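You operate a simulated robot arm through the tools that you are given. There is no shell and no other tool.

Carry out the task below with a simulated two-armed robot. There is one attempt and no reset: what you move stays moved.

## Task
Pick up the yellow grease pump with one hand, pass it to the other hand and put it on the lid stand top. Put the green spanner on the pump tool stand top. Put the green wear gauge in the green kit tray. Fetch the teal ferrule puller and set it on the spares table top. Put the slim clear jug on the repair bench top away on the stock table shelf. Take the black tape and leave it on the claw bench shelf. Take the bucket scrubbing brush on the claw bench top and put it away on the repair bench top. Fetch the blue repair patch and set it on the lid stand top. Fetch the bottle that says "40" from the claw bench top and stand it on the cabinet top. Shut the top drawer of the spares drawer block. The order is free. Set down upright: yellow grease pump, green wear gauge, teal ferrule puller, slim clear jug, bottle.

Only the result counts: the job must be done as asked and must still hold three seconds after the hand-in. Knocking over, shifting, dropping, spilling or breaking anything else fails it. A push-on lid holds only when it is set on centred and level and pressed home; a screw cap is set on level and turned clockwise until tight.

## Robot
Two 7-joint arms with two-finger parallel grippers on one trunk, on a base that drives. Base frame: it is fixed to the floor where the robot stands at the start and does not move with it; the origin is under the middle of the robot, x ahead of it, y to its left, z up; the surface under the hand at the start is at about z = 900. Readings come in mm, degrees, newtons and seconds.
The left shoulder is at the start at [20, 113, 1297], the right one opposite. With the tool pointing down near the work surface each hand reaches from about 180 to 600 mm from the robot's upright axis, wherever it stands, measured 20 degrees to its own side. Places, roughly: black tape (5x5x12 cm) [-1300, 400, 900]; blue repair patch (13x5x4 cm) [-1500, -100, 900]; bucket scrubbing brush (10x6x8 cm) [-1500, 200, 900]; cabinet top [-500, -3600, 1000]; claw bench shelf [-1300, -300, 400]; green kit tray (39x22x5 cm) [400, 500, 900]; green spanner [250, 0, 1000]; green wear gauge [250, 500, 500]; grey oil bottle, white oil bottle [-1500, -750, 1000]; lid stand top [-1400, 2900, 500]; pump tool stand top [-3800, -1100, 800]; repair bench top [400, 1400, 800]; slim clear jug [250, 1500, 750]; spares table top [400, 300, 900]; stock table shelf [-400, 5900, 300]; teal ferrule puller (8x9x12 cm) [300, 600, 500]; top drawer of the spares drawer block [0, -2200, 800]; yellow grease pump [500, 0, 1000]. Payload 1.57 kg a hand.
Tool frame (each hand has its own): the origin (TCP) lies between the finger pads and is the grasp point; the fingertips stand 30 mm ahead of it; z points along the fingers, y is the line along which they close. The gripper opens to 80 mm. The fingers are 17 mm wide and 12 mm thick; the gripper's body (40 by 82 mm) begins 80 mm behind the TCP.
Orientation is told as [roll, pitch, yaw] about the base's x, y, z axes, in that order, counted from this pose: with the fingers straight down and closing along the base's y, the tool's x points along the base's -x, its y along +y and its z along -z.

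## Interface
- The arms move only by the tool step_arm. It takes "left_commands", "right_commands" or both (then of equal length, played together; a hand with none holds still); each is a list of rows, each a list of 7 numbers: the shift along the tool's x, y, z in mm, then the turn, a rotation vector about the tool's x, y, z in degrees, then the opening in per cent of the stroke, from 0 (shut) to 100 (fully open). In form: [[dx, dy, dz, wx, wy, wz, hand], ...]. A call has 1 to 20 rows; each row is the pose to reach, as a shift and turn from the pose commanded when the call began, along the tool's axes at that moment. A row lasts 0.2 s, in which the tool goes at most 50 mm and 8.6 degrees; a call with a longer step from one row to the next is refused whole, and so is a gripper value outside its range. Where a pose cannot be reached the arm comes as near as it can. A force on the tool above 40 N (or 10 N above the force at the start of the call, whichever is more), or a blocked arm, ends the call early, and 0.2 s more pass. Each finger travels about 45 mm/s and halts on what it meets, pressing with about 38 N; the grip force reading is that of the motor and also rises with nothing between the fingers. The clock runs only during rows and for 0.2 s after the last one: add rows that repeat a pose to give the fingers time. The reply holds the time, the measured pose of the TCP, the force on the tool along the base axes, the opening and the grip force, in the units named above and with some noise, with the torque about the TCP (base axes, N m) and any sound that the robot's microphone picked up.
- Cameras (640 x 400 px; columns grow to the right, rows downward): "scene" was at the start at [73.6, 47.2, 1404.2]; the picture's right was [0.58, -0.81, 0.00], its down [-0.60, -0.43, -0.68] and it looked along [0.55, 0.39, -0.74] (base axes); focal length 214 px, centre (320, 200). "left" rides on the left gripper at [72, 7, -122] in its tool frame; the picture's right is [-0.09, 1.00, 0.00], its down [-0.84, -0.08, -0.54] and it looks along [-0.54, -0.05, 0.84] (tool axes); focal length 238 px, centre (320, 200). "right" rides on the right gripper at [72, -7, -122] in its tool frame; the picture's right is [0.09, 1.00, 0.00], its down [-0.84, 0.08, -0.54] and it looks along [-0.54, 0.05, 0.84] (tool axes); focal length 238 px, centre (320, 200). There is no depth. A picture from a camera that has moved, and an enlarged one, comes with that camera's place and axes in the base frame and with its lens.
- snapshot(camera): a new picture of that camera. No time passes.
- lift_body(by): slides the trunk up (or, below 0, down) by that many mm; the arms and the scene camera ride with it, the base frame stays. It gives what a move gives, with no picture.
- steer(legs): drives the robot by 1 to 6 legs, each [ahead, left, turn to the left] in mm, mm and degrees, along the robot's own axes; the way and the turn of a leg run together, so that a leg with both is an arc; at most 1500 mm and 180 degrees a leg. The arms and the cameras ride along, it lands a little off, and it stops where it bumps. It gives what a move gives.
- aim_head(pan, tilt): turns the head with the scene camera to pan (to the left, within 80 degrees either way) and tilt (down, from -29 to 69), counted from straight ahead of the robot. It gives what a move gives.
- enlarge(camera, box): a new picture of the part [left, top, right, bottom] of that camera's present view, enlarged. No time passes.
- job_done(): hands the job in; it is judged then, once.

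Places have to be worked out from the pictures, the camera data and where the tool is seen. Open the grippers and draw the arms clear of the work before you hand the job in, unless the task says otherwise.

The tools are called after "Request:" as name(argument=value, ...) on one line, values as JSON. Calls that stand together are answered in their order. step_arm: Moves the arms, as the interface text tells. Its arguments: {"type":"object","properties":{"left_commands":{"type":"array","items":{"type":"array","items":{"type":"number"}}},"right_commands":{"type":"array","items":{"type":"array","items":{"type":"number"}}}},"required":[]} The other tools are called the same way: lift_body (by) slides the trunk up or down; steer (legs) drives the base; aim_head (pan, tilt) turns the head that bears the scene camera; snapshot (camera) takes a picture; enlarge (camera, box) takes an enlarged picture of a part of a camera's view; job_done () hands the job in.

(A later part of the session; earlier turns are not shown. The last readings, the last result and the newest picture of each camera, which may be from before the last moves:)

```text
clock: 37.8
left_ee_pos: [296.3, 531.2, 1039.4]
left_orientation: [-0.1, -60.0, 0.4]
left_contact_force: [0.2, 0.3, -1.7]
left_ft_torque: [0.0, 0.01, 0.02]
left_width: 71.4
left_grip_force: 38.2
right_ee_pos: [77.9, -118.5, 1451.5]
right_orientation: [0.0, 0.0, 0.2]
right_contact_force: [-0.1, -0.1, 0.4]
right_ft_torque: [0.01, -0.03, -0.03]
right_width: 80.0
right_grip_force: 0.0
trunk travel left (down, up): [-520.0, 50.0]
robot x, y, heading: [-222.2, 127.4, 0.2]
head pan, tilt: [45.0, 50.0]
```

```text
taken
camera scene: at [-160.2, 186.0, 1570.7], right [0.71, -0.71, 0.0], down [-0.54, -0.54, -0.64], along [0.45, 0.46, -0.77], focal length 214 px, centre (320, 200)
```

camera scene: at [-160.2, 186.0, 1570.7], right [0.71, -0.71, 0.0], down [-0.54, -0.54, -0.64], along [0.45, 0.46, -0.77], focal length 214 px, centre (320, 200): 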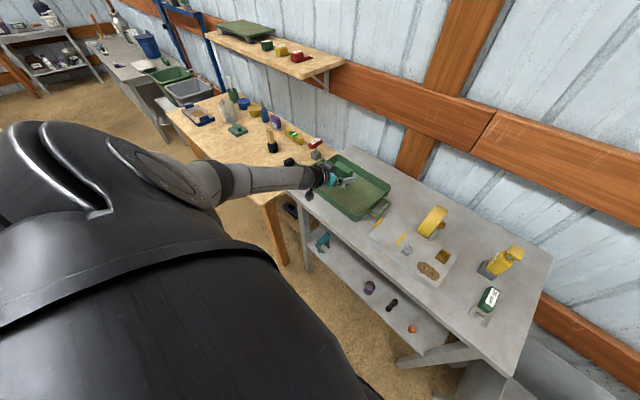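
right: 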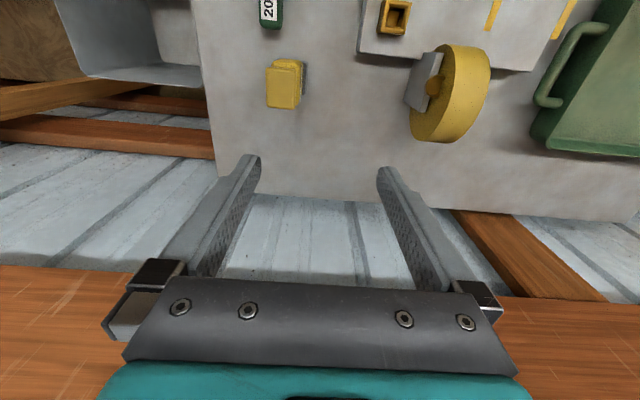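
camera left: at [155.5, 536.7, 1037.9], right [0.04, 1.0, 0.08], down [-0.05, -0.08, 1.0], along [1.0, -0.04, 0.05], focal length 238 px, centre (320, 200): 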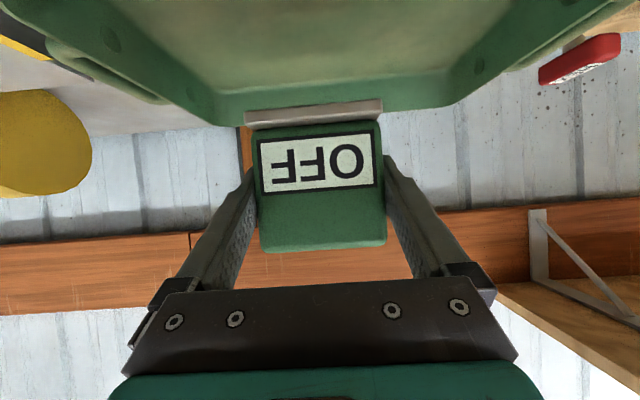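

Request:
lift_body(by=-70)

Request:
enlarge(camera="scene", box=[260, 120, 440, 232])

Request:
snapshot(camera="left")

```text
clock: 38.9
left_ee_pos: [296.1, 531.8, 970.3]
left_orientation: [0.0, -60.0, 0.5]
left_contact_force: [0.4, -0.4, -1.7]
left_ft_torque: [-0.01, 0.02, 0.0]
left_width: 71.9
left_grip_force: 37.6
right_ee_pos: [76.9, -117.8, 1380.8]
right_orientation: [-0.1, 0.0, 0.2]
right_contact_force: [0.0, -0.1, 0.2]
right_ft_torque: [-0.01, -0.03, 0.04]
right_width: 79.9
right_grip_force: 0.1
trunk travel left (down, up): [-450.0, 120.0]
robot x, y, heading: [-224.1, 128.9, 0.4]
head pan, tilt: [45.0, 50.0]
```

```text
3.56 times, centred on (350, 176) of scene
camera zoom: at [-160.3, 186.1, 1500.7], right [0.71, -0.7, 0.0], down [-0.54, -0.54, -0.64], along [0.45, 0.46, -0.77], focal length 763 px, centre (213, 285)
```

zoom: 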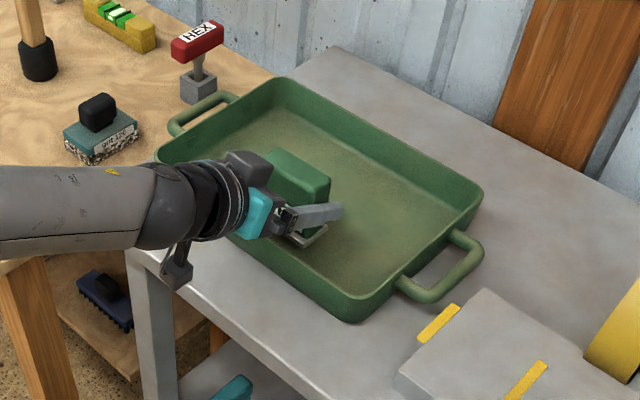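

```text
taken
camera left: at [155.0, 536.5, 968.1], right [0.04, 1.0, 0.08], down [-0.05, -0.08, 1.0], along [1.0, -0.04, 0.05], focal length 238 px, centre (320, 200)
```

left: 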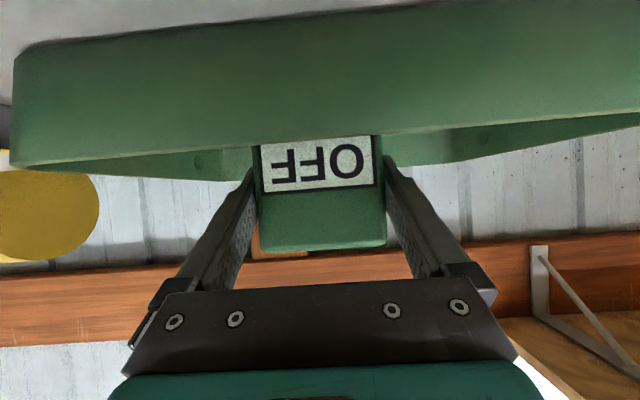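

The gauge is inside the tray with about 15–20 mm to go. I lower in small steps.

Request:
step_arm(left_commands=[[4.3, 0, 2.5, 0, 0, 0, 0], [8.7, 0, 5, 0, 0, 0, 0], [12.1, 0, 7, 0, 0, 0, 0]])

Request:
step_arm(left_commands=[[1.7, 0, 1, 0, 0, 0, 0], [3.5, 0, 2, 0, 0, 0, 0]])

```text
clock: 39.7
left_ee_pos: [297.9, 532.5, 956.2]
left_orientation: [0.1, -60.0, 0.4]
left_contact_force: [-0.1, -0.4, -2.2]
left_ft_torque: [0.0, -0.01, 0.0]
left_width: 71.3
left_grip_force: 38.1
right_ee_pos: [78.0, -117.5, 1380.9]
right_orientation: [0.1, 0.0, 0.1]
right_contact_force: [0.3, -1.1, 0.7]
right_ft_torque: [0.0, 0.05, 0.0]
right_width: 80.1
right_grip_force: 0.1
trunk travel left (down, up): [-450.0, 120.0]
robot x, y, heading: [-223.3, 131.5, 0.4]
head pan, tilt: [45.0, 50.0]
```

```text
clock: 40.3
left_ee_pos: [297.8, 531.4, 951.5]
left_orientation: [0.0, -60.0, 0.5]
left_contact_force: [-0.4, 0.6, -1.6]
left_ft_torque: [0.0, 0.0, -0.03]
left_width: 71.7
left_grip_force: 38.2
right_ee_pos: [78.0, -118.2, 1380.6]
right_orientation: [-0.1, 0.0, 0.2]
right_contact_force: [-0.1, -0.3, 0.3]
right_ft_torque: [-0.01, 0.02, 0.02]
right_width: 79.8
right_grip_force: 0.1
trunk travel left (down, up): [-450.0, 120.0]
robot x, y, heading: [-224.6, 129.2, 0.1]
head pan, tilt: [45.0, 50.0]
```

Request:
step_arm(left_commands=[[1.7, 0, 1, 0, 0, 0, 0], [3.5, 0, 2, 0, 0, 0, 0]])

Request:
enlarge(camera="scene", box=[300, 140, 380, 190])

```text
clock: 40.9
left_ee_pos: [298.2, 531.4, 950.1]
left_orientation: [0.0, -60.3, 0.3]
left_contact_force: [-2.0, -0.3, 7.7]
left_ft_torque: [-0.15, 0.29, 0.03]
left_width: 71.6
left_grip_force: 38.4
right_ee_pos: [76.5, -116.8, 1382.2]
right_orientation: [0.0, 0.0, 0.1]
right_contact_force: [0.4, 0.5, -0.1]
right_ft_torque: [-0.01, -0.02, 0.03]
right_width: 80.0
right_grip_force: 0.1
trunk travel left (down, up): [-450.0, 120.0]
robot x, y, heading: [-221.9, 131.1, 0.5]
head pan, tilt: [45.0, 50.0]
```

```text
8.00 times, centred on (340, 165) of scene
camera zoom: at [-161.3, 185.5, 1500.8], right [0.71, -0.7, 0.0], down [-0.54, -0.54, -0.64], along [0.45, 0.46, -0.77], focal length 1716 px, centre (160, 480)
```

zoom: 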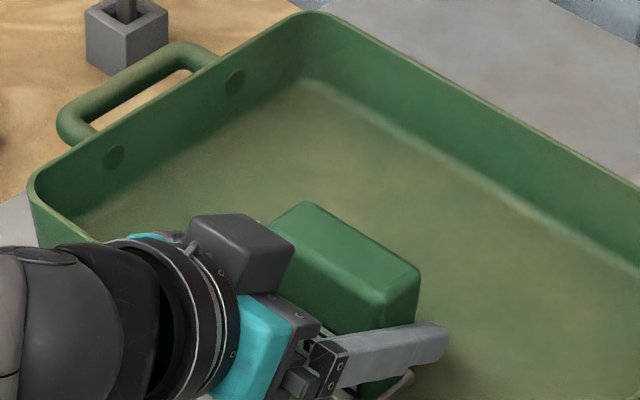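

Contact felt (+8 N) at z≈950: the gauge stands on the tray floor. I open and withdraw along the tool axis.

Request:
step_arm(left_commands=[[0, 0, 0, 0, 0, 0, 50], [0, 0, 0, 0, 0, 0, 100], [0, 0, 0, 0, 0, 0, 100], [0, 0, -10, 0, 0, 0, 100], [0, 0, -40, 0, 0, 0, 100], [0, 0, -80, 0, 0, 0, 100], [0, 0, -120, 0, 0, 0, 100]])

Request:
enlarge(camera="scene", box=[280, 130, 400, 205])

Request:
snapshot(camera="left")

```text
clock: 42.5
left_ee_pos: [192.7, 530.3, 1009.1]
left_orientation: [0.0, -60.1, 0.3]
left_contact_force: [0.5, -0.3, 0.4]
left_ft_torque: [-0.01, 0.0, 0.03]
left_width: 79.9
left_grip_force: 0.1
right_ee_pos: [76.3, -118.2, 1381.2]
right_orientation: [0.0, 0.0, 0.3]
right_contact_force: [-0.7, -0.3, -0.6]
right_ft_torque: [-0.01, 0.01, 0.01]
right_width: 80.1
right_grip_force: 0.0
trunk travel left (down, up): [-450.0, 120.0]
robot x, y, heading: [-221.8, 129.4, 0.1]
head pan, tilt: [45.0, 50.0]
```

```text
5.33 times, centred on (340, 168) of scene
camera zoom: at [-161.3, 185.9, 1500.7], right [0.71, -0.7, 0.0], down [-0.54, -0.54, -0.64], along [0.45, 0.46, -0.77], focal length 1144 px, centre (213, 373)
```

zoom: 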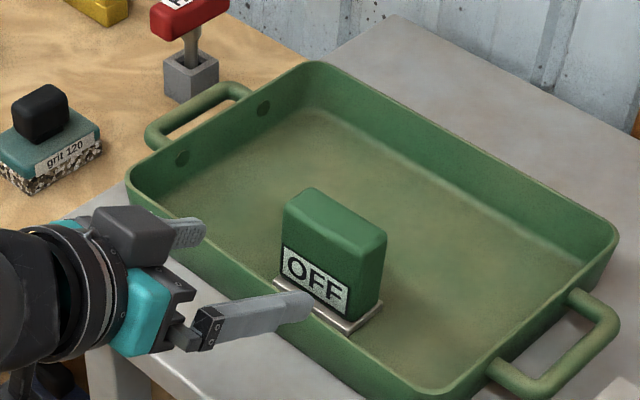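

```text
taken
camera left: at [49.6, 536.3, 1006.8], right [0.04, 1.0, 0.08], down [-0.05, -0.08, 1.0], along [1.0, -0.04, 0.05], focal length 238 px, centre (320, 200)
```

left: 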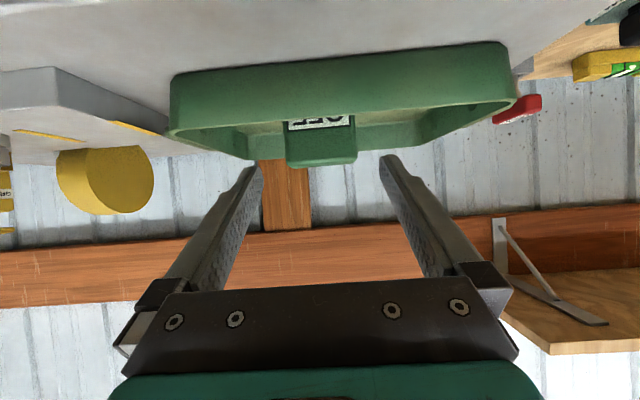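

The gauge stands upright in the tray. Next the teal puller: back off, shift left to line up with y≈582, and lower the trunk fully.

Request:
steer(legs=[[-300, 50, 0]])

Request:
lift_body(by=-400)

Request:
lift_body(by=-50)

Request:
snapshot(camera="left")

Request:
snapshot(camera="scene")

```text
clock: 44.5
left_ee_pos: [-106.0, 580.1, 1007.2]
left_orientation: [0.0, -60.1, 0.5]
left_contact_force: [-0.4, 0.3, -0.1]
left_ft_torque: [0.02, -0.01, -0.01]
left_width: 80.0
left_grip_force: 0.0
right_ee_pos: [-222.2, -69.2, 1381.5]
right_orientation: [-0.1, 0.0, 0.1]
right_contact_force: [-0.1, 1.0, 0.1]
right_ft_torque: [0.0, -0.03, 0.0]
right_width: 79.9
right_grip_force: 0.0
trunk travel left (down, up): [-450.0, 120.0]
robot x, y, heading: [-521.0, 177.9, 0.2]
head pan, tilt: [45.0, 50.0]
```

```text
clock: 48.4
left_ee_pos: [-106.5, 580.7, 608.7]
left_orientation: [0.0, -60.0, 0.5]
left_contact_force: [0.2, 0.4, -0.5]
left_ft_torque: [-0.04, -0.02, 0.02]
left_width: 80.1
left_grip_force: 0.1
right_ee_pos: [-221.2, -69.0, 980.7]
right_orientation: [0.0, 0.0, 0.2]
right_contact_force: [-0.2, 0.0, -0.5]
right_ft_torque: [0.0, 0.02, -0.04]
right_width: 80.1
right_grip_force: 0.1
trunk travel left (down, up): [-50.0, 520.0]
robot x, y, heading: [-520.6, 178.1, -0.1]
head pan, tilt: [45.0, 50.0]
```

```text
clock: 49.3
left_ee_pos: [-106.4, 580.5, 557.8]
left_orientation: [0.0, -60.0, 0.5]
left_contact_force: [-1.1, -0.7, -0.5]
left_ft_torque: [0.01, 0.01, -0.02]
left_width: 80.2
left_grip_force: 0.0
right_ee_pos: [-220.6, -70.4, 932.2]
right_orientation: [0.0, 0.0, 0.2]
right_contact_force: [0.1, -1.6, 0.0]
right_ft_torque: [0.01, -0.01, 0.0]
right_width: 80.0
right_grip_force: 0.1
trunk travel left (down, up): [0.0, 570.0]
robot x, y, heading: [-522.7, 179.3, 0.4]
head pan, tilt: [45.0, 50.0]
```

```text
taken
camera left: at [-248.7, 585.0, 556.1], right [0.04, 1.0, 0.08], down [-0.05, -0.08, 1.0], along [1.0, -0.04, 0.05], focal length 238 px, centre (320, 200)
```

left: 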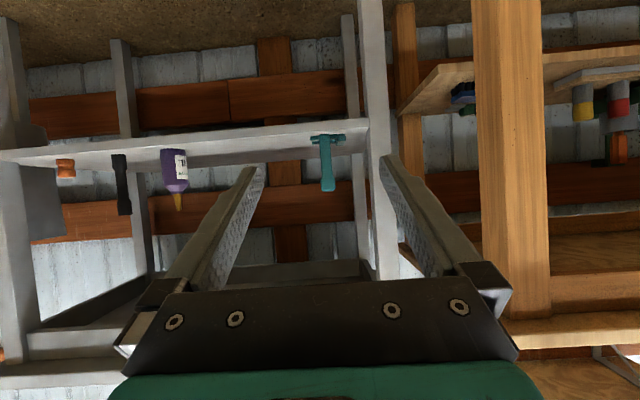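

```text
taken
camera scene: at [-459.0, 234.3, 1050.7], right [0.71, -0.7, 0.0], down [-0.54, -0.54, -0.64], along [0.45, 0.46, -0.77], focal length 214 px, centre (320, 200)
```

scene: 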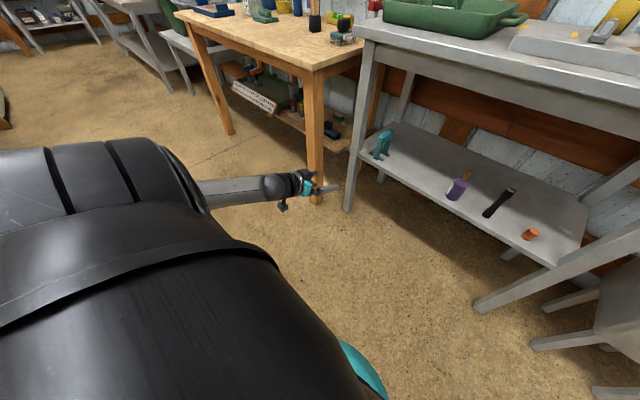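

Request:
enlarge(camera="left", box=[260, 110, 400, 200])

Request:
enlarge(camera="scene", box=[330, 110, 430, 175])

```text
4.44 times, centred on (330, 155) of left
camera zoom: at [-248.7, 585.0, 556.1], right [0.04, 1.0, 0.08], down [-0.05, -0.08, 1.0], along [1.0, -0.04, 0.05], focal length 1059 px, centre (276, 400)
```

zoom: 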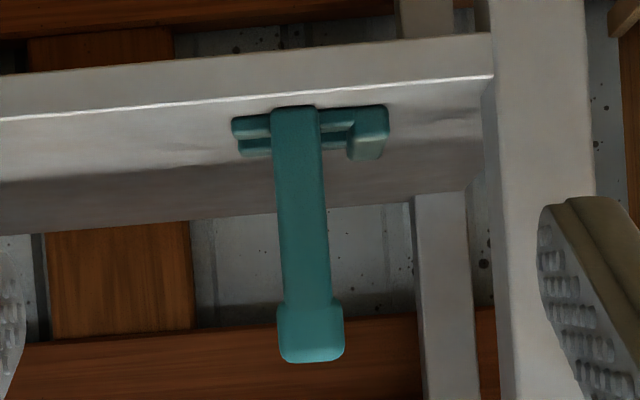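

```text
6.15 times, centred on (380, 142) of scene
camera zoom: at [-459.0, 234.3, 1050.7], right [0.71, -0.7, 0.0], down [-0.54, -0.54, -0.64], along [0.45, 0.46, -0.77], focal length 1320 px, centre (-49, 554)
```

zoom: 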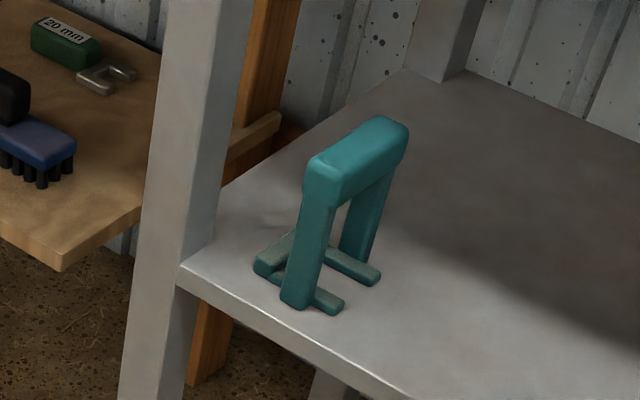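

The puller's top bar lies along x (about x 229–300, y 582±3, z 538–563), 30 mm thick. I drive 255 mm forward, staying clear of the leg at y≈655.

Request:
steer(legs=[[255, 2, 0]])

Request:
snapshot(camera="left")

```text
clock: 51.1
left_ee_pos: [148.5, 582.4, 558.4]
left_orientation: [0.0, -60.1, 0.5]
left_contact_force: [-0.3, 0.0, 0.1]
left_ft_torque: [-0.02, -0.01, -0.01]
left_width: 79.7
left_grip_force: 0.0
right_ee_pos: [33.4, -66.7, 931.1]
right_orientation: [0.0, 0.0, 0.2]
right_contact_force: [-0.2, 0.4, 1.4]
right_ft_torque: [-0.02, -0.01, 0.01]
right_width: 79.9
right_grip_force: 0.0
trunk travel left (down, up): [0.0, 570.0]
robot x, y, heading: [-267.1, 182.3, 0.1]
head pan, tilt: [45.0, 50.0]
```

```text
taken
camera left: at [5.6, 588.2, 556.1], right [0.04, 1.0, 0.08], down [-0.05, -0.08, 1.0], along [1.0, -0.04, 0.05], focal length 238 px, centre (320, 200)
```

left: 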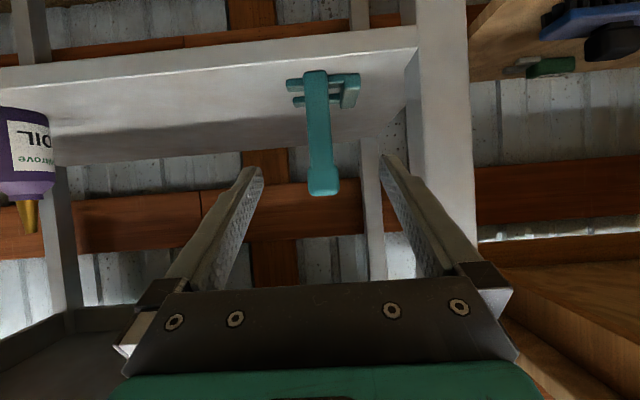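

Request:
step_arm(left_commands=[[-12, 0, 26, 0, 0, 0, 100], [-24, 0, 52, 0, 0, 0, 100], [-36, 0, 77, 0, 0, 0, 100], [-48, 1, 103, 0, 0, 0, 100]])

Request:
snapshot(camera="left")

```text
clock: 52.1
left_ee_pos: [261.4, 585.4, 548.4]
left_orientation: [0.2, -60.0, 0.4]
left_contact_force: [-0.2, 0.6, 1.4]
left_ft_torque: [0.0, 0.0, -0.01]
left_width: 80.0
left_grip_force: 0.1
right_ee_pos: [33.2, -65.6, 931.2]
right_orientation: [0.0, -0.1, 0.2]
right_contact_force: [-0.4, 0.2, 0.9]
right_ft_torque: [0.01, 0.01, 0.0]
right_width: 80.2
right_grip_force: 0.0
trunk travel left (down, up): [0.0, 570.0]
robot x, y, heading: [-269.4, 178.0, 0.3]
head pan, tilt: [45.0, 50.0]
```

```text
taken
camera left: at [119.1, 590.9, 545.8], right [0.04, 1.0, 0.08], down [-0.05, -0.08, 1.0], along [1.0, -0.04, 0.05], focal length 238 px, centre (320, 200)
```

left: 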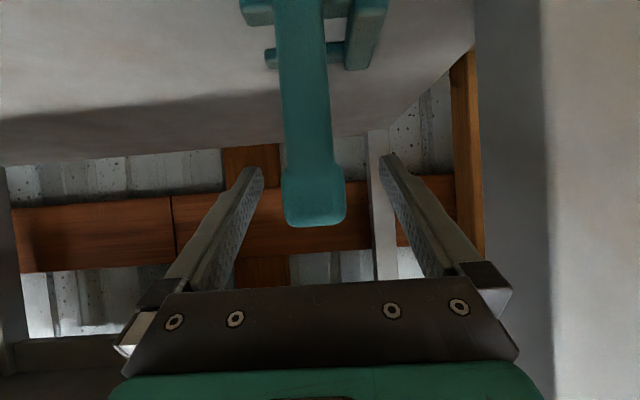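

The bar is about 3 mm off-centre; I shift and close.

Request:
step_arm(left_commands=[[0, -3, 0, 0, 0, 0, 100], [0, -3, 0, 0, 0, 0, 60], [0, -3, 0, 0, 0, 0, 20], [0, -3, 0, 0, 0, 0, 0], [0, -3, 0, 0, 0, 0, 0], [0, -3, 0, 0, 0, 0, 0]])

Request:
snapshot(camera="left")

```text
clock: 53.5
left_ee_pos: [261.3, 582.6, 547.7]
left_orientation: [0.0, -60.0, 0.5]
left_contact_force: [0.2, 0.4, 0.6]
left_ft_torque: [-0.01, -0.01, 0.01]
left_width: 30.1
left_grip_force: 30.5
right_ee_pos: [33.1, -65.9, 930.1]
right_orientation: [0.0, 0.0, 0.2]
right_contact_force: [-0.1, 0.3, -0.8]
right_ft_torque: [-0.01, 0.02, 0.02]
right_width: 79.9
right_grip_force: 0.2
trunk travel left (down, up): [0.0, 570.0]
robot x, y, heading: [-267.1, 181.5, 0.2]
head pan, tilt: [45.0, 50.0]
```

```text
taken
camera left: at [119.1, 587.5, 546.0], right [0.04, 1.0, 0.08], down [-0.05, -0.08, 1.0], along [1.0, -0.04, 0.05], focal length 238 px, centre (320, 200)
```

left: 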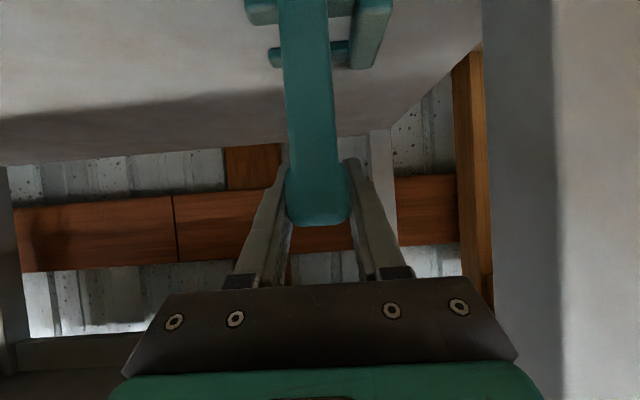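

Gripped at 30 mm. Lift 30 mm, back out, raise.

Request:
step_arm(left_commands=[[0, 0, 0, 0, 0, 0, 0], [-13, 0, -7.5, 0, 0, 0, 0], [-26, 0, -15, 0, 0, 0, 0], [-26, 0, -15, 0, 0, 0, 0]])

Request:
steer(legs=[[-330, 0, 0]])

Request:
lift_body(by=400)

Request:
lift_body(by=90)

Request:
snapshot(camera="left")

Request:
snapshot(camera="scene")

```text
clock: 54.5
left_ee_pos: [261.4, 581.7, 577.8]
left_orientation: [0.0, -60.0, 0.5]
left_contact_force: [-0.6, 0.5, -1.6]
left_ft_torque: [0.0, 0.01, 0.04]
left_width: 29.7
left_grip_force: 37.7
right_ee_pos: [33.0, -67.4, 931.3]
right_orientation: [-0.1, 0.0, 0.2]
right_contact_force: [0.0, 0.3, 0.3]
right_ft_torque: [0.03, 0.04, -0.01]
right_width: 79.9
right_grip_force: 0.1
trunk travel left (down, up): [0.0, 570.0]
robot x, y, heading: [-267.1, 177.7, 0.5]
head pan, tilt: [45.0, 50.0]
```

```text
clock: 56.7
left_ee_pos: [-68.6, 582.9, 577.2]
left_orientation: [0.0, -60.0, 0.4]
left_contact_force: [0.2, 0.0, -2.5]
left_ft_torque: [0.01, 0.02, -0.02]
left_width: 29.9
left_grip_force: 37.5
right_ee_pos: [-296.8, -67.2, 930.8]
right_orientation: [0.0, -0.1, 0.2]
right_contact_force: [0.7, -0.2, -0.6]
right_ft_torque: [-0.04, -0.02, 0.02]
right_width: 80.0
right_grip_force: 0.1
trunk travel left (down, up): [0.0, 570.0]
robot x, y, heading: [-598.2, 183.6, 0.2]
head pan, tilt: [45.0, 50.0]
```

```text
clock: 60.5
left_ee_pos: [-68.8, 581.0, 976.5]
left_orientation: [0.1, -60.1, 0.4]
left_contact_force: [0.2, 0.0, -1.4]
left_ft_torque: [0.01, 0.02, 0.01]
left_width: 29.3
left_grip_force: 38.0
right_ee_pos: [-297.0, -66.4, 1330.4]
right_orientation: [0.1, 0.0, 0.1]
right_contact_force: [-0.2, -0.1, 0.7]
right_ft_torque: [0.03, -0.02, 0.01]
right_width: 80.2
right_grip_force: 0.0
trunk travel left (down, up): [-400.0, 170.0]
robot x, y, heading: [-595.1, 180.6, 0.3]
head pan, tilt: [45.0, 50.0]
```

```text
clock: 61.8
left_ee_pos: [-67.8, 581.0, 1067.2]
left_orientation: [0.1, -60.0, 0.4]
left_contact_force: [0.0, -0.2, -2.3]
left_ft_torque: [-0.02, 0.0, 0.03]
left_width: 29.8
left_grip_force: 37.7
right_ee_pos: [-296.1, -67.8, 1421.2]
right_orientation: [0.0, 0.0, 0.3]
right_contact_force: [0.2, 0.2, -0.2]
right_ft_torque: [0.0, 0.0, -0.01]
right_width: 79.9
right_grip_force: 0.1
trunk travel left (down, up): [-490.0, 80.0]
robot x, y, heading: [-600.1, 179.7, 0.1]
head pan, tilt: [45.0, 50.0]
```

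```text
taken
camera left: at [-210.9, 586.2, 1065.6], right [0.04, 1.0, 0.08], down [-0.05, -0.08, 1.0], along [1.0, -0.04, 0.05], focal length 238 px, centre (320, 200)
```

left: 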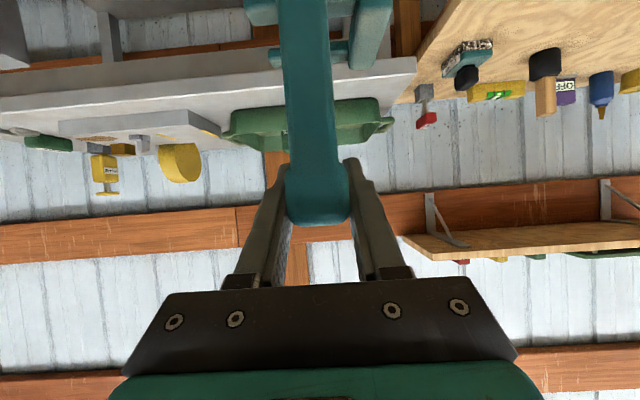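

```text
taken
camera scene: at [-534.9, 236.3, 1540.6], right [0.71, -0.7, 0.0], down [-0.54, -0.54, -0.64], along [0.45, 0.46, -0.77], focal length 214 px, centre (320, 200)
```

scene: 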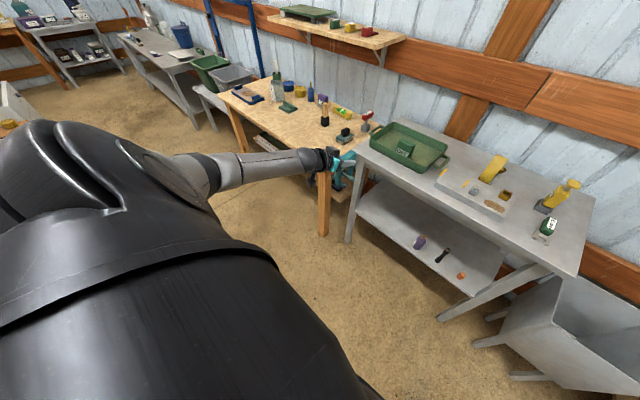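

The puller hangs upright. I will set it at the free back area of the table near (520, 325), between tray and drum; first raise to the top for clearance and drive over, then check.

Request:
lift_body(by=80)

Request:
steer(legs=[[0, -256, 0], [400, 0, 0]])

Request:
snapshot(camera="scene")

Request:
snapshot(camera="left")

```text
clock: 63.0
left_ee_pos: [-69.0, 581.4, 1147.3]
left_orientation: [0.0, -60.2, 0.4]
left_contact_force: [0.1, -0.5, -2.0]
left_ft_torque: [0.02, 0.02, -0.02]
left_width: 29.7
left_grip_force: 38.2
right_ee_pos: [-296.7, -66.6, 1501.3]
right_orientation: [0.0, 0.0, 0.2]
right_contact_force: [0.4, -0.5, 0.2]
right_ft_torque: [-0.03, -0.02, -0.01]
right_width: 80.1
right_grip_force: 0.0
trunk travel left (down, up): [-570.0, 0.0]
robot x, y, heading: [-601.0, 182.2, 0.2]
head pan, tilt: [45.0, 50.0]
```

```text
clock: 66.9
left_ee_pos: [331.6, 327.3, 1147.1]
left_orientation: [0.0, -60.0, 0.5]
left_contact_force: [0.7, 0.4, -2.7]
left_ft_torque: [-0.02, 0.0, 0.0]
left_width: 29.7
left_grip_force: 37.9
right_ee_pos: [105.4, -320.4, 1499.9]
right_orientation: [0.0, 0.0, 0.3]
right_contact_force: [0.4, -0.2, 0.4]
right_ft_torque: [0.01, 0.02, 0.03]
right_width: 80.2
right_grip_force: 0.1
trunk travel left (down, up): [-570.0, 0.0]
robot x, y, heading: [-195.3, -77.4, 0.4]
head pan, tilt: [45.0, 50.0]
```

```text
taken
camera scene: at [-133.5, -18.1, 1620.6], right [0.71, -0.7, 0.0], down [-0.54, -0.55, -0.64], along [0.45, 0.46, -0.77], focal length 214 px, centre (320, 200)
```

scene: 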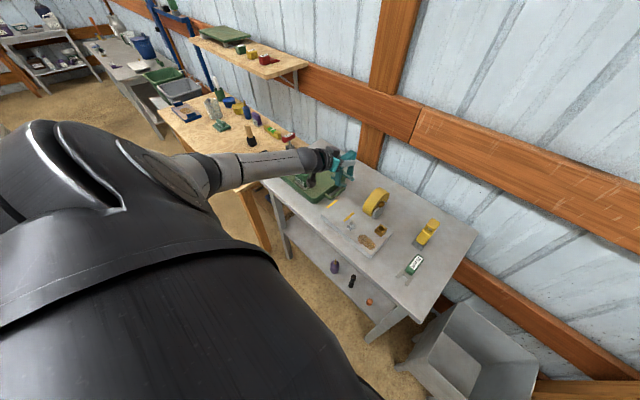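

```text
taken
camera left: at [189.4, 332.7, 1145.6], right [0.04, 1.0, 0.08], down [-0.05, -0.08, 1.0], along [1.0, -0.04, 0.05], focal length 238 px, centre (320, 200)
```

left: 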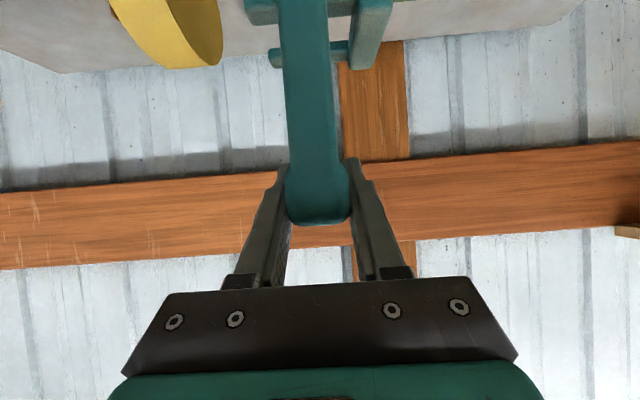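

Request:
enlarge(camera="scene", box=[280, 140, 480, 265])

```text
3.20 times, centred on (380, 202) of scene
camera zoom: at [-133.5, -18.1, 1620.6], right [0.71, -0.7, 0.0], down [-0.54, -0.55, -0.64], along [0.45, 0.46, -0.77], focal length 686 px, centre (128, 192)
```

zoom: 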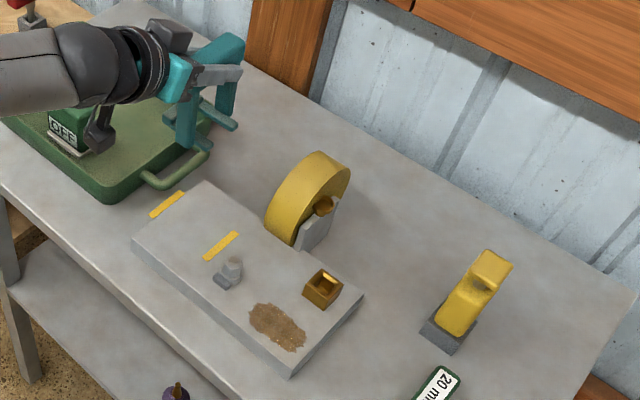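

The spot behind the board (x≈525, y≈325) is free. I drive the last 187 mm forward and lower to just above contact.

Request:
steer(legs=[[190, 0, 0]])

Request:
lift_body(by=-125)

Request:
enlarge(camera="scene", box=[240, 120, 480, 270])

```text
clock: 68.5
left_ee_pos: [522.0, 328.2, 1147.3]
left_orientation: [0.0, -59.8, 0.6]
left_contact_force: [0.1, -0.1, -2.0]
left_ft_torque: [-0.01, 0.03, 0.02]
left_width: 29.9
left_grip_force: 38.1
right_ee_pos: [292.9, -320.4, 1499.8]
right_orientation: [0.0, -0.1, 0.2]
right_contact_force: [-0.1, -0.1, 0.5]
right_ft_torque: [0.02, 0.02, 0.0]
right_width: 80.0
right_grip_force: 0.1
trunk travel left (down, up): [-570.0, 0.0]
robot x, y, heading: [-10.0, -71.9, 0.3]
head pan, tilt: [45.0, 50.0]
```

```text
clock: 70.0
left_ee_pos: [522.7, 326.7, 1021.9]
left_orientation: [0.0, -60.0, 0.4]
left_contact_force: [-0.2, -0.2, -2.6]
left_ft_torque: [-0.01, 0.0, 0.01]
left_width: 29.6
left_grip_force: 37.6
right_ee_pos: [292.8, -320.4, 1376.3]
right_orientation: [-0.1, 0.0, 0.2]
right_contact_force: [-1.3, -0.5, 0.5]
right_ft_torque: [0.03, 0.03, 0.03]
right_width: 79.9
right_grip_force: 0.1
trunk travel left (down, up): [-445.0, 125.0]
robot x, y, heading: [-5.6, -72.1, 0.3]
head pan, tilt: [45.0, 50.0]
```

```text
2.67 times, centred on (360, 195) of scene
camera zoom: at [54.9, -17.2, 1495.7], right [0.71, -0.7, 0.0], down [-0.54, -0.54, -0.64], along [0.45, 0.46, -0.77], focal length 572 px, centre (213, 213)
```

zoom: 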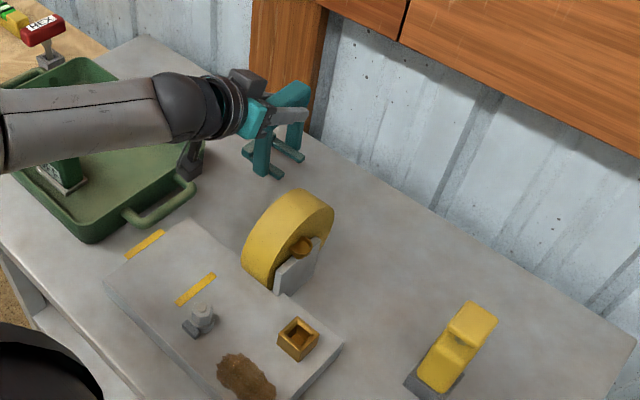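

Request:
step_arm(left_commands=[[5, 0, 3, 0, 0, 0, 0], [10, 0, 6, 0, 0, 0, 0], [15, 0, 8.7, 0, 0, 0, 0], [17.3, 0, 10, 0, 0, 0, 0]])

Request:
step_arm(left_commands=[[1.7, 0, 1, 0, 0, 0, 0], [3.5, 0, 2, 0, 0, 0, 0]])

Request:
enlarge(camera="scene", box=[290, 140, 390, 205])

```text
clock: 71.0
left_ee_pos: [521.6, 327.7, 1001.0]
left_orientation: [0.0, -60.0, 0.5]
left_contact_force: [0.0, 0.3, -2.6]
left_ft_torque: [0.01, 0.0, -0.02]
left_width: 29.9
left_grip_force: 37.8
right_ee_pos: [293.0, -321.1, 1376.8]
right_orientation: [0.1, 0.0, 0.2]
right_contact_force: [0.2, 0.8, -0.4]
right_ft_torque: [-0.02, 0.0, 0.0]
right_width: 80.0
right_grip_force: 0.1
trunk travel left (down, up): [-445.0, 125.0]
robot x, y, heading: [-9.9, -73.3, 0.3]
head pan, tilt: [45.0, 50.0]
```

```text
clock: 71.6
left_ee_pos: [520.0, 327.9, 999.5]
left_orientation: [0.0, -60.0, 0.4]
left_contact_force: [0.3, 0.3, -3.0]
left_ft_torque: [0.0, 0.04, 0.02]
left_width: 29.8
left_grip_force: 37.8
right_ee_pos: [293.5, -319.0, 1377.1]
right_orientation: [0.0, -0.1, 0.2]
right_contact_force: [-0.4, 0.2, -0.1]
right_ft_torque: [-0.02, -0.01, 0.05]
right_width: 79.9
right_grip_force: 0.1
trunk travel left (down, up): [-445.0, 125.0]
robot x, y, heading: [-8.5, -73.9, 0.5]
head pan, tilt: [45.0, 50.0]
```

```text
6.15 times, centred on (340, 172) of scene
camera zoom: at [55.0, -17.2, 1495.6], right [0.71, -0.7, 0.0], down [-0.54, -0.54, -0.64], along [0.45, 0.46, -0.77], focal length 1320 px, centre (197, 369)
```

zoom: 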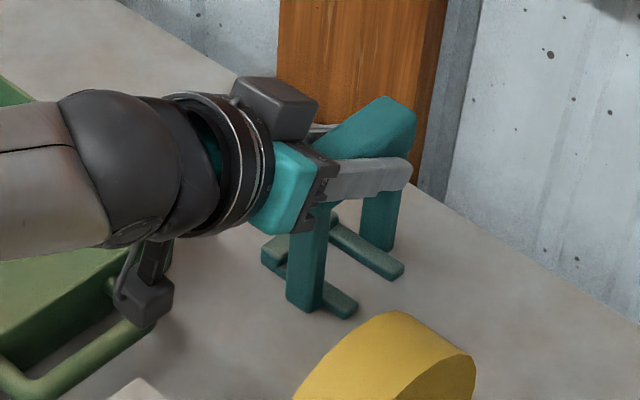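

Request:
step_arm(left_commands=[[1.7, 0, 1, 0, 0, 0, 0], [2.6, 0, 1.5, 0, 0, 0, 0]])

Request:
step_arm(left_commands=[[1.7, 0, 1, 0, 0, 0, 0], [1.7, 0, 1, 0, 0, 0, 0]])

```text
clock: 72.2
left_ee_pos: [521.0, 328.1, 998.5]
left_orientation: [0.1, -60.3, 0.5]
left_contact_force: [-4.1, 0.5, 9.6]
left_ft_torque: [-0.04, 0.79, -0.06]
left_width: 29.9
left_grip_force: 38.0
right_ee_pos: [291.2, -320.7, 1377.5]
right_orientation: [0.0, -0.1, 0.2]
right_contact_force: [-0.3, -1.2, -0.1]
right_ft_torque: [0.01, -0.04, -0.01]
right_width: 80.1
right_grip_force: 0.0
trunk travel left (down, up): [-445.0, 125.0]
robot x, y, heading: [-9.5, -71.7, 0.2]
head pan, tilt: [45.0, 50.0]
```

```text
clock: 72.8
left_ee_pos: [520.5, 327.0, 998.7]
left_orientation: [0.3, -60.4, 0.3]
left_contact_force: [-5.5, 1.8, 23.3]
left_ft_torque: [-0.04, 1.45, -0.12]
left_width: 29.6
left_grip_force: 37.8
right_ee_pos: [291.5, -321.9, 1377.1]
right_orientation: [0.1, -0.1, 0.2]
right_contact_force: [0.1, 0.0, -0.2]
right_ft_torque: [-0.01, 0.0, -0.02]
right_width: 80.2
right_grip_force: 0.1
trunk travel left (down, up): [-445.0, 125.0]
robot x, y, heading: [-10.6, -73.2, 0.6]
head pan, tilt: [45.0, 50.0]
```

The puller is on the table. I relieve the pressure by 1.5 mm, open and withdraw backwards along the tool axis.

Request:
step_arm(left_commands=[[-1.3, 0, -0.7, 0, 0, 0, 0], [-1.3, 0, -0.7, 0, 0, 0, 30], [-1.3, 0, -0.7, 0, 0, 0, 70], [-1.3, 0, -0.7, 0, 0, 0, 100], [-1.3, 0, -0.7, 0, 0, 0, 100], [-1.3, 0, -0.7, 0, 0, 0, 100]])

Request:
step_arm(left_commands=[[-5, 0, -20, 0, 0, 0, 100], [-10, 0, -50, 0, 0, 0, 100], [-30, 0, -90, 0, 0, 0, 100], [-60, 0, -120, 0, 0, 0, 100], [-95, 0, -150, 0, 0, 0, 100]])

Request:
enlarge(camera="scene", box=[240, 120, 480, 270])

```text
clock: 74.2
left_ee_pos: [519.9, 327.1, 993.8]
left_orientation: [0.0, -60.1, 0.5]
left_contact_force: [-0.3, -0.1, 0.4]
left_ft_torque: [-0.01, 0.02, 0.01]
left_width: 80.4
left_grip_force: 0.1
right_ee_pos: [292.8, -320.9, 1377.1]
right_orientation: [0.0, 0.1, 0.2]
right_contact_force: [0.1, -0.7, 1.2]
right_ft_torque: [0.0, 0.0, -0.01]
right_width: 80.0
right_grip_force: 0.0
trunk travel left (down, up): [-445.0, 125.0]
robot x, y, heading: [-9.1, -71.4, 0.1]
head pan, tilt: [45.0, 50.0]
```

```text
clock: 75.4
left_ee_pos: [437.0, 325.9, 1153.2]
left_orientation: [0.0, -59.8, 0.6]
left_contact_force: [-0.6, 0.1, 0.1]
left_ft_torque: [0.02, 0.04, -0.01]
left_width: 79.9
left_grip_force: 0.0
right_ee_pos: [291.7, -321.5, 1376.6]
right_orientation: [0.0, 0.0, 0.2]
right_contact_force: [0.3, 0.4, -0.7]
right_ft_torque: [0.0, -0.02, -0.02]
right_width: 79.9
right_grip_force: 0.1
trunk travel left (down, up): [-445.0, 125.0]
robot x, y, heading: [-9.0, -77.3, 0.1]
head pan, tilt: [45.0, 50.0]
```

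```text
2.67 times, centred on (360, 195) of scene
camera zoom: at [54.2, -17.6, 1495.7], right [0.71, -0.7, 0.0], down [-0.54, -0.54, -0.64], along [0.45, 0.46, -0.77], focal length 572 px, centre (213, 213)
```

zoom: 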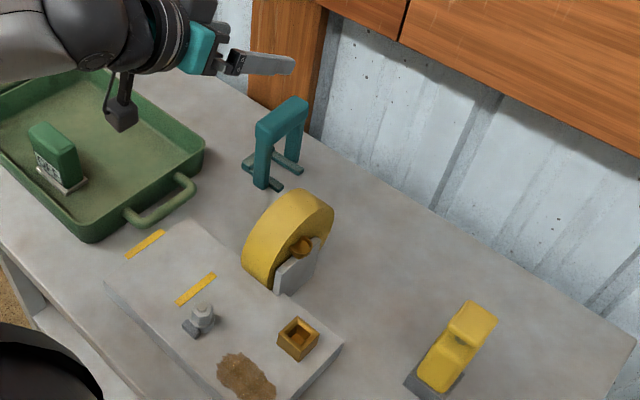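

The puller stands free and upright. Now the pump: I set the trunk to the start height and look straight at the pump and spanner.

Request:
aim_head(pan=5, tilt=60)

Request:
enlarge(camera="scene", box=[230, 80, 390, 180])

Request:
snapshot(camera="scene")

```text
clock: 76.5
left_ee_pos: [439.7, 327.0, 1152.5]
left_orientation: [-0.1, -60.0, 0.6]
left_contact_force: [-0.8, -0.3, 0.1]
left_ft_torque: [0.0, 0.02, 0.03]
left_width: 80.0
left_grip_force: 0.1
right_ee_pos: [292.8, -319.8, 1376.1]
right_orientation: [0.0, 0.0, 0.2]
right_contact_force: [-0.6, 0.2, 0.2]
right_ft_torque: [0.01, 0.0, 0.02]
right_width: 79.9
right_grip_force: 0.0
trunk travel left (down, up): [-445.0, 125.0]
robot x, y, heading: [-7.9, -74.0, 0.3]
head pan, tilt: [5.0, 60.0]
```

```text
4.00 times, centred on (310, 130) of scene
camera zoom: at [67.0, -65.8, 1483.1], right [0.09, -1.0, 0.0], down [-0.86, -0.08, -0.5], along [0.5, 0.05, -0.87], focal length 858 px, centre (360, 480)
```

zoom: 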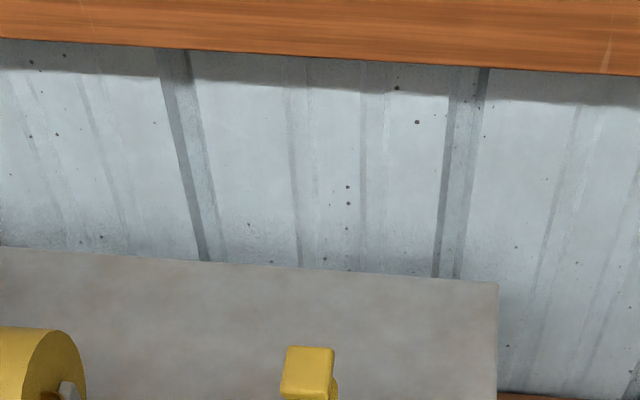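

```text
taken
camera scene: at [67.0, -65.8, 1483.1], right [0.09, -1.0, 0.0], down [-0.86, -0.08, -0.5], along [0.5, 0.05, -0.87], focal length 214 px, centre (320, 200)
```

scene: 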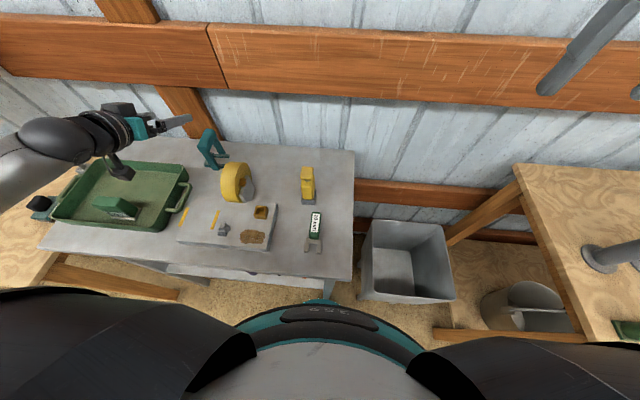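

Request:
enlarge(camera="scene", box=[270, 150, 370, 260])

```text
3.64 times, centred on (320, 205) of scene
camera zoom: at [67.0, -65.8, 1483.1], right [0.09, -1.0, 0.0], down [-0.86, -0.08, -0.5], along [0.5, 0.05, -0.87], focal length 780 px, centre (320, 182)
```

zoom: 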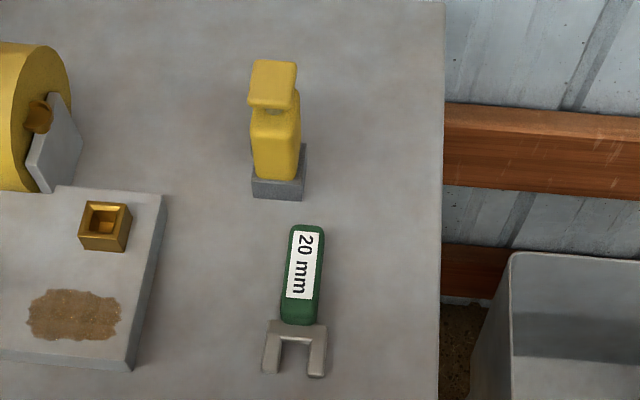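

Pump base is about 45 mm square centred near (406, 0), total height about 145 mm; spanner lies at about x 280–340, y −30. I pull the left hand back, lower the trunk to the start height and shift the robot left by 80 mm.

Request:
step_arm(left_commands=[[15, 0, -27, 0, 0, 0, 100], [35, 0, -60, 0, 0, 0, 100], [55, 0, -95, 0, 0, 0, 100], [75, 0, -130, 0, 0, 0, 100]])

Request:
lift_body(by=-95)

Request:
steer(legs=[[0, 80, 0]])

Request:
step_arm(right_commands=[[-16, 34, 14, 0, 0, 0, 100], [-32, 68, 28, 0, 0, 0, 100], [-48, 102, 42, 0, 0, 0, 100], [-64, 136, 55, 0, 0, 0, 100], [-80, 170, 69, 0, 0, 0, 100], [-96, 204, 83, 0, 0, 0, 100], [-112, 238, 97, 0, 0, 0, 100]])

Request:
snapshot(camera="right")

Request:
snapshot(camera="scene")

```text
clock: 77.5
left_ee_pos: [287.2, 325.2, 1153.1]
left_orientation: [0.1, -60.2, 0.3]
left_contact_force: [-0.3, 0.4, 0.7]
left_ft_torque: [0.04, 0.0, 0.01]
left_width: 80.0
left_grip_force: 0.2
right_ee_pos: [290.7, -321.6, 1376.6]
right_orientation: [0.1, -0.1, 0.3]
right_contact_force: [-0.7, -0.9, -0.1]
right_ft_torque: [-0.01, -0.01, 0.0]
right_width: 80.0
right_grip_force: 0.0
trunk travel left (down, up): [-445.0, 125.0]
robot x, y, heading: [-11.0, -72.2, 0.2]
head pan, tilt: [5.0, 60.0]
```

```text
clock: 78.8
left_ee_pos: [289.5, 324.5, 1057.4]
left_orientation: [0.0, -60.0, 0.4]
left_contact_force: [0.1, -0.2, 0.2]
left_ft_torque: [0.05, 0.0, 0.0]
left_width: 80.1
left_grip_force: 0.1
right_ee_pos: [291.7, -320.6, 1281.6]
right_orientation: [-0.1, 0.0, 0.2]
right_contact_force: [-0.2, 0.1, 0.3]
right_ft_torque: [0.01, -0.02, -0.01]
right_width: 80.1
right_grip_force: 0.0
trunk travel left (down, up): [-350.0, 220.0]
robot x, y, heading: [-7.3, -71.4, 0.1]
head pan, tilt: [5.0, 60.0]
```

```text
clock: 79.8
left_ee_pos: [289.1, 406.6, 1056.7]
left_orientation: [-0.1, -59.9, 0.5]
left_contact_force: [-0.2, 0.0, 0.5]
left_ft_torque: [0.0, -0.04, -0.03]
left_width: 79.9
left_grip_force: 0.0
right_ee_pos: [293.4, -238.9, 1281.4]
right_orientation: [0.0, 0.0, 0.1]
right_contact_force: [0.1, -0.3, 0.3]
right_ft_torque: [-0.02, -0.01, 0.02]
right_width: 80.1
right_grip_force: 0.0
trunk travel left (down, up): [-350.0, 220.0]
robot x, y, heading: [-11.0, 6.5, 0.3]
head pan, tilt: [5.0, 60.0]
```

```text
clock: 81.4
left_ee_pos: [288.9, 406.6, 1057.9]
left_orientation: [0.0, -60.0, 0.5]
left_contact_force: [0.7, 0.3, -0.6]
left_ft_torque: [-0.01, -0.02, -0.03]
left_width: 80.0
left_grip_force: 0.0
right_ee_pos: [401.8, 0.6, 1184.1]
right_orientation: [0.0, -0.1, 0.3]
right_contact_force: [0.5, 0.1, -0.1]
right_ft_torque: [0.03, -0.03, 0.01]
right_width: 80.0
right_grip_force: 0.0
trunk travel left (down, up): [-350.0, 220.0]
robot x, y, heading: [-7.3, 5.0, 0.0]
head pan, tilt: [5.0, 60.0]
```

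```text
taken
camera right: at [332.2, -5.9, 1305.9], right [-0.1, 1.0, 0.0], down [0.84, 0.08, 0.54], along [0.54, 0.05, -0.84], focal length 238 px, centre (320, 200)
```

right: 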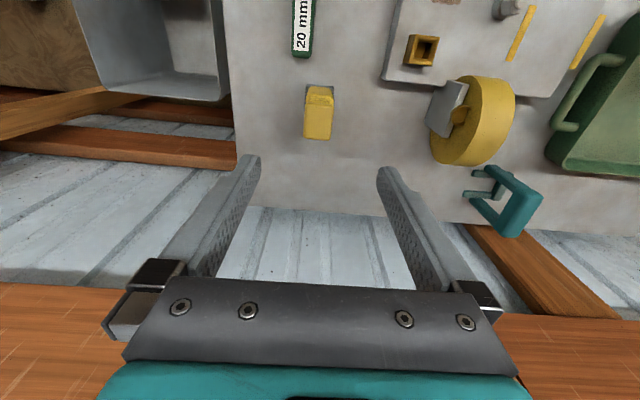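

```text
taken
camera scene: at [66.9, 15.4, 1388.1], right [0.09, -1.0, 0.0], down [-0.86, -0.08, -0.5], along [0.5, 0.04, -0.87], focal length 214 px, centre (320, 200)
```

scene: 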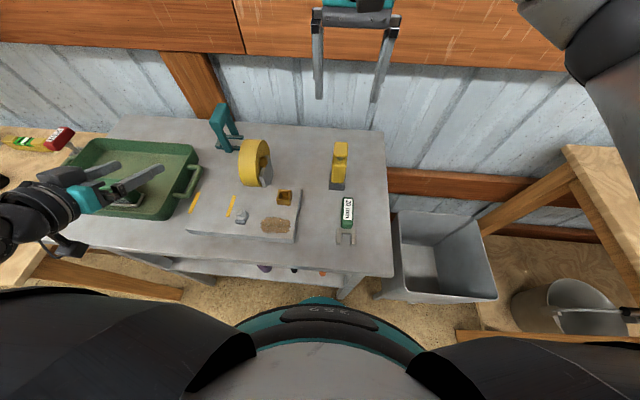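

Request:
enlarge(camera="right", box=[270, 0, 370, 160])

Request:
enlarge(camera="scene", box=[310, 125, 370, 255])

```text
2.50 times, centred on (320, 80) of right
camera zoom: at [332.2, -5.9, 1305.9], right [-0.1, 1.0, 0.0], down [0.84, 0.08, 0.54], along [0.54, 0.05, -0.84], focal length 596 px, centre (320, 500)
```

zoom: 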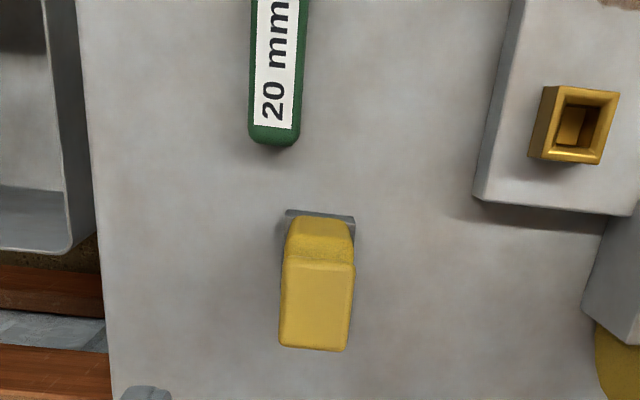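

```text
3.08 times, centred on (340, 190) of scene
camera zoom: at [66.9, 15.4, 1388.1], right [0.09, -1.0, 0.0], down [-0.86, -0.08, -0.5], along [0.5, 0.04, -0.87], focal length 660 px, centre (258, 231)
```

zoom: 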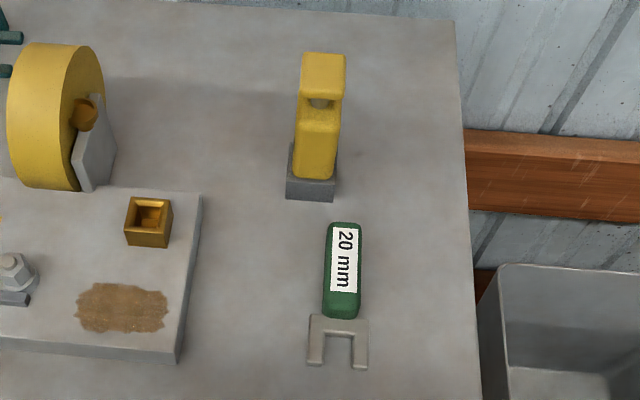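

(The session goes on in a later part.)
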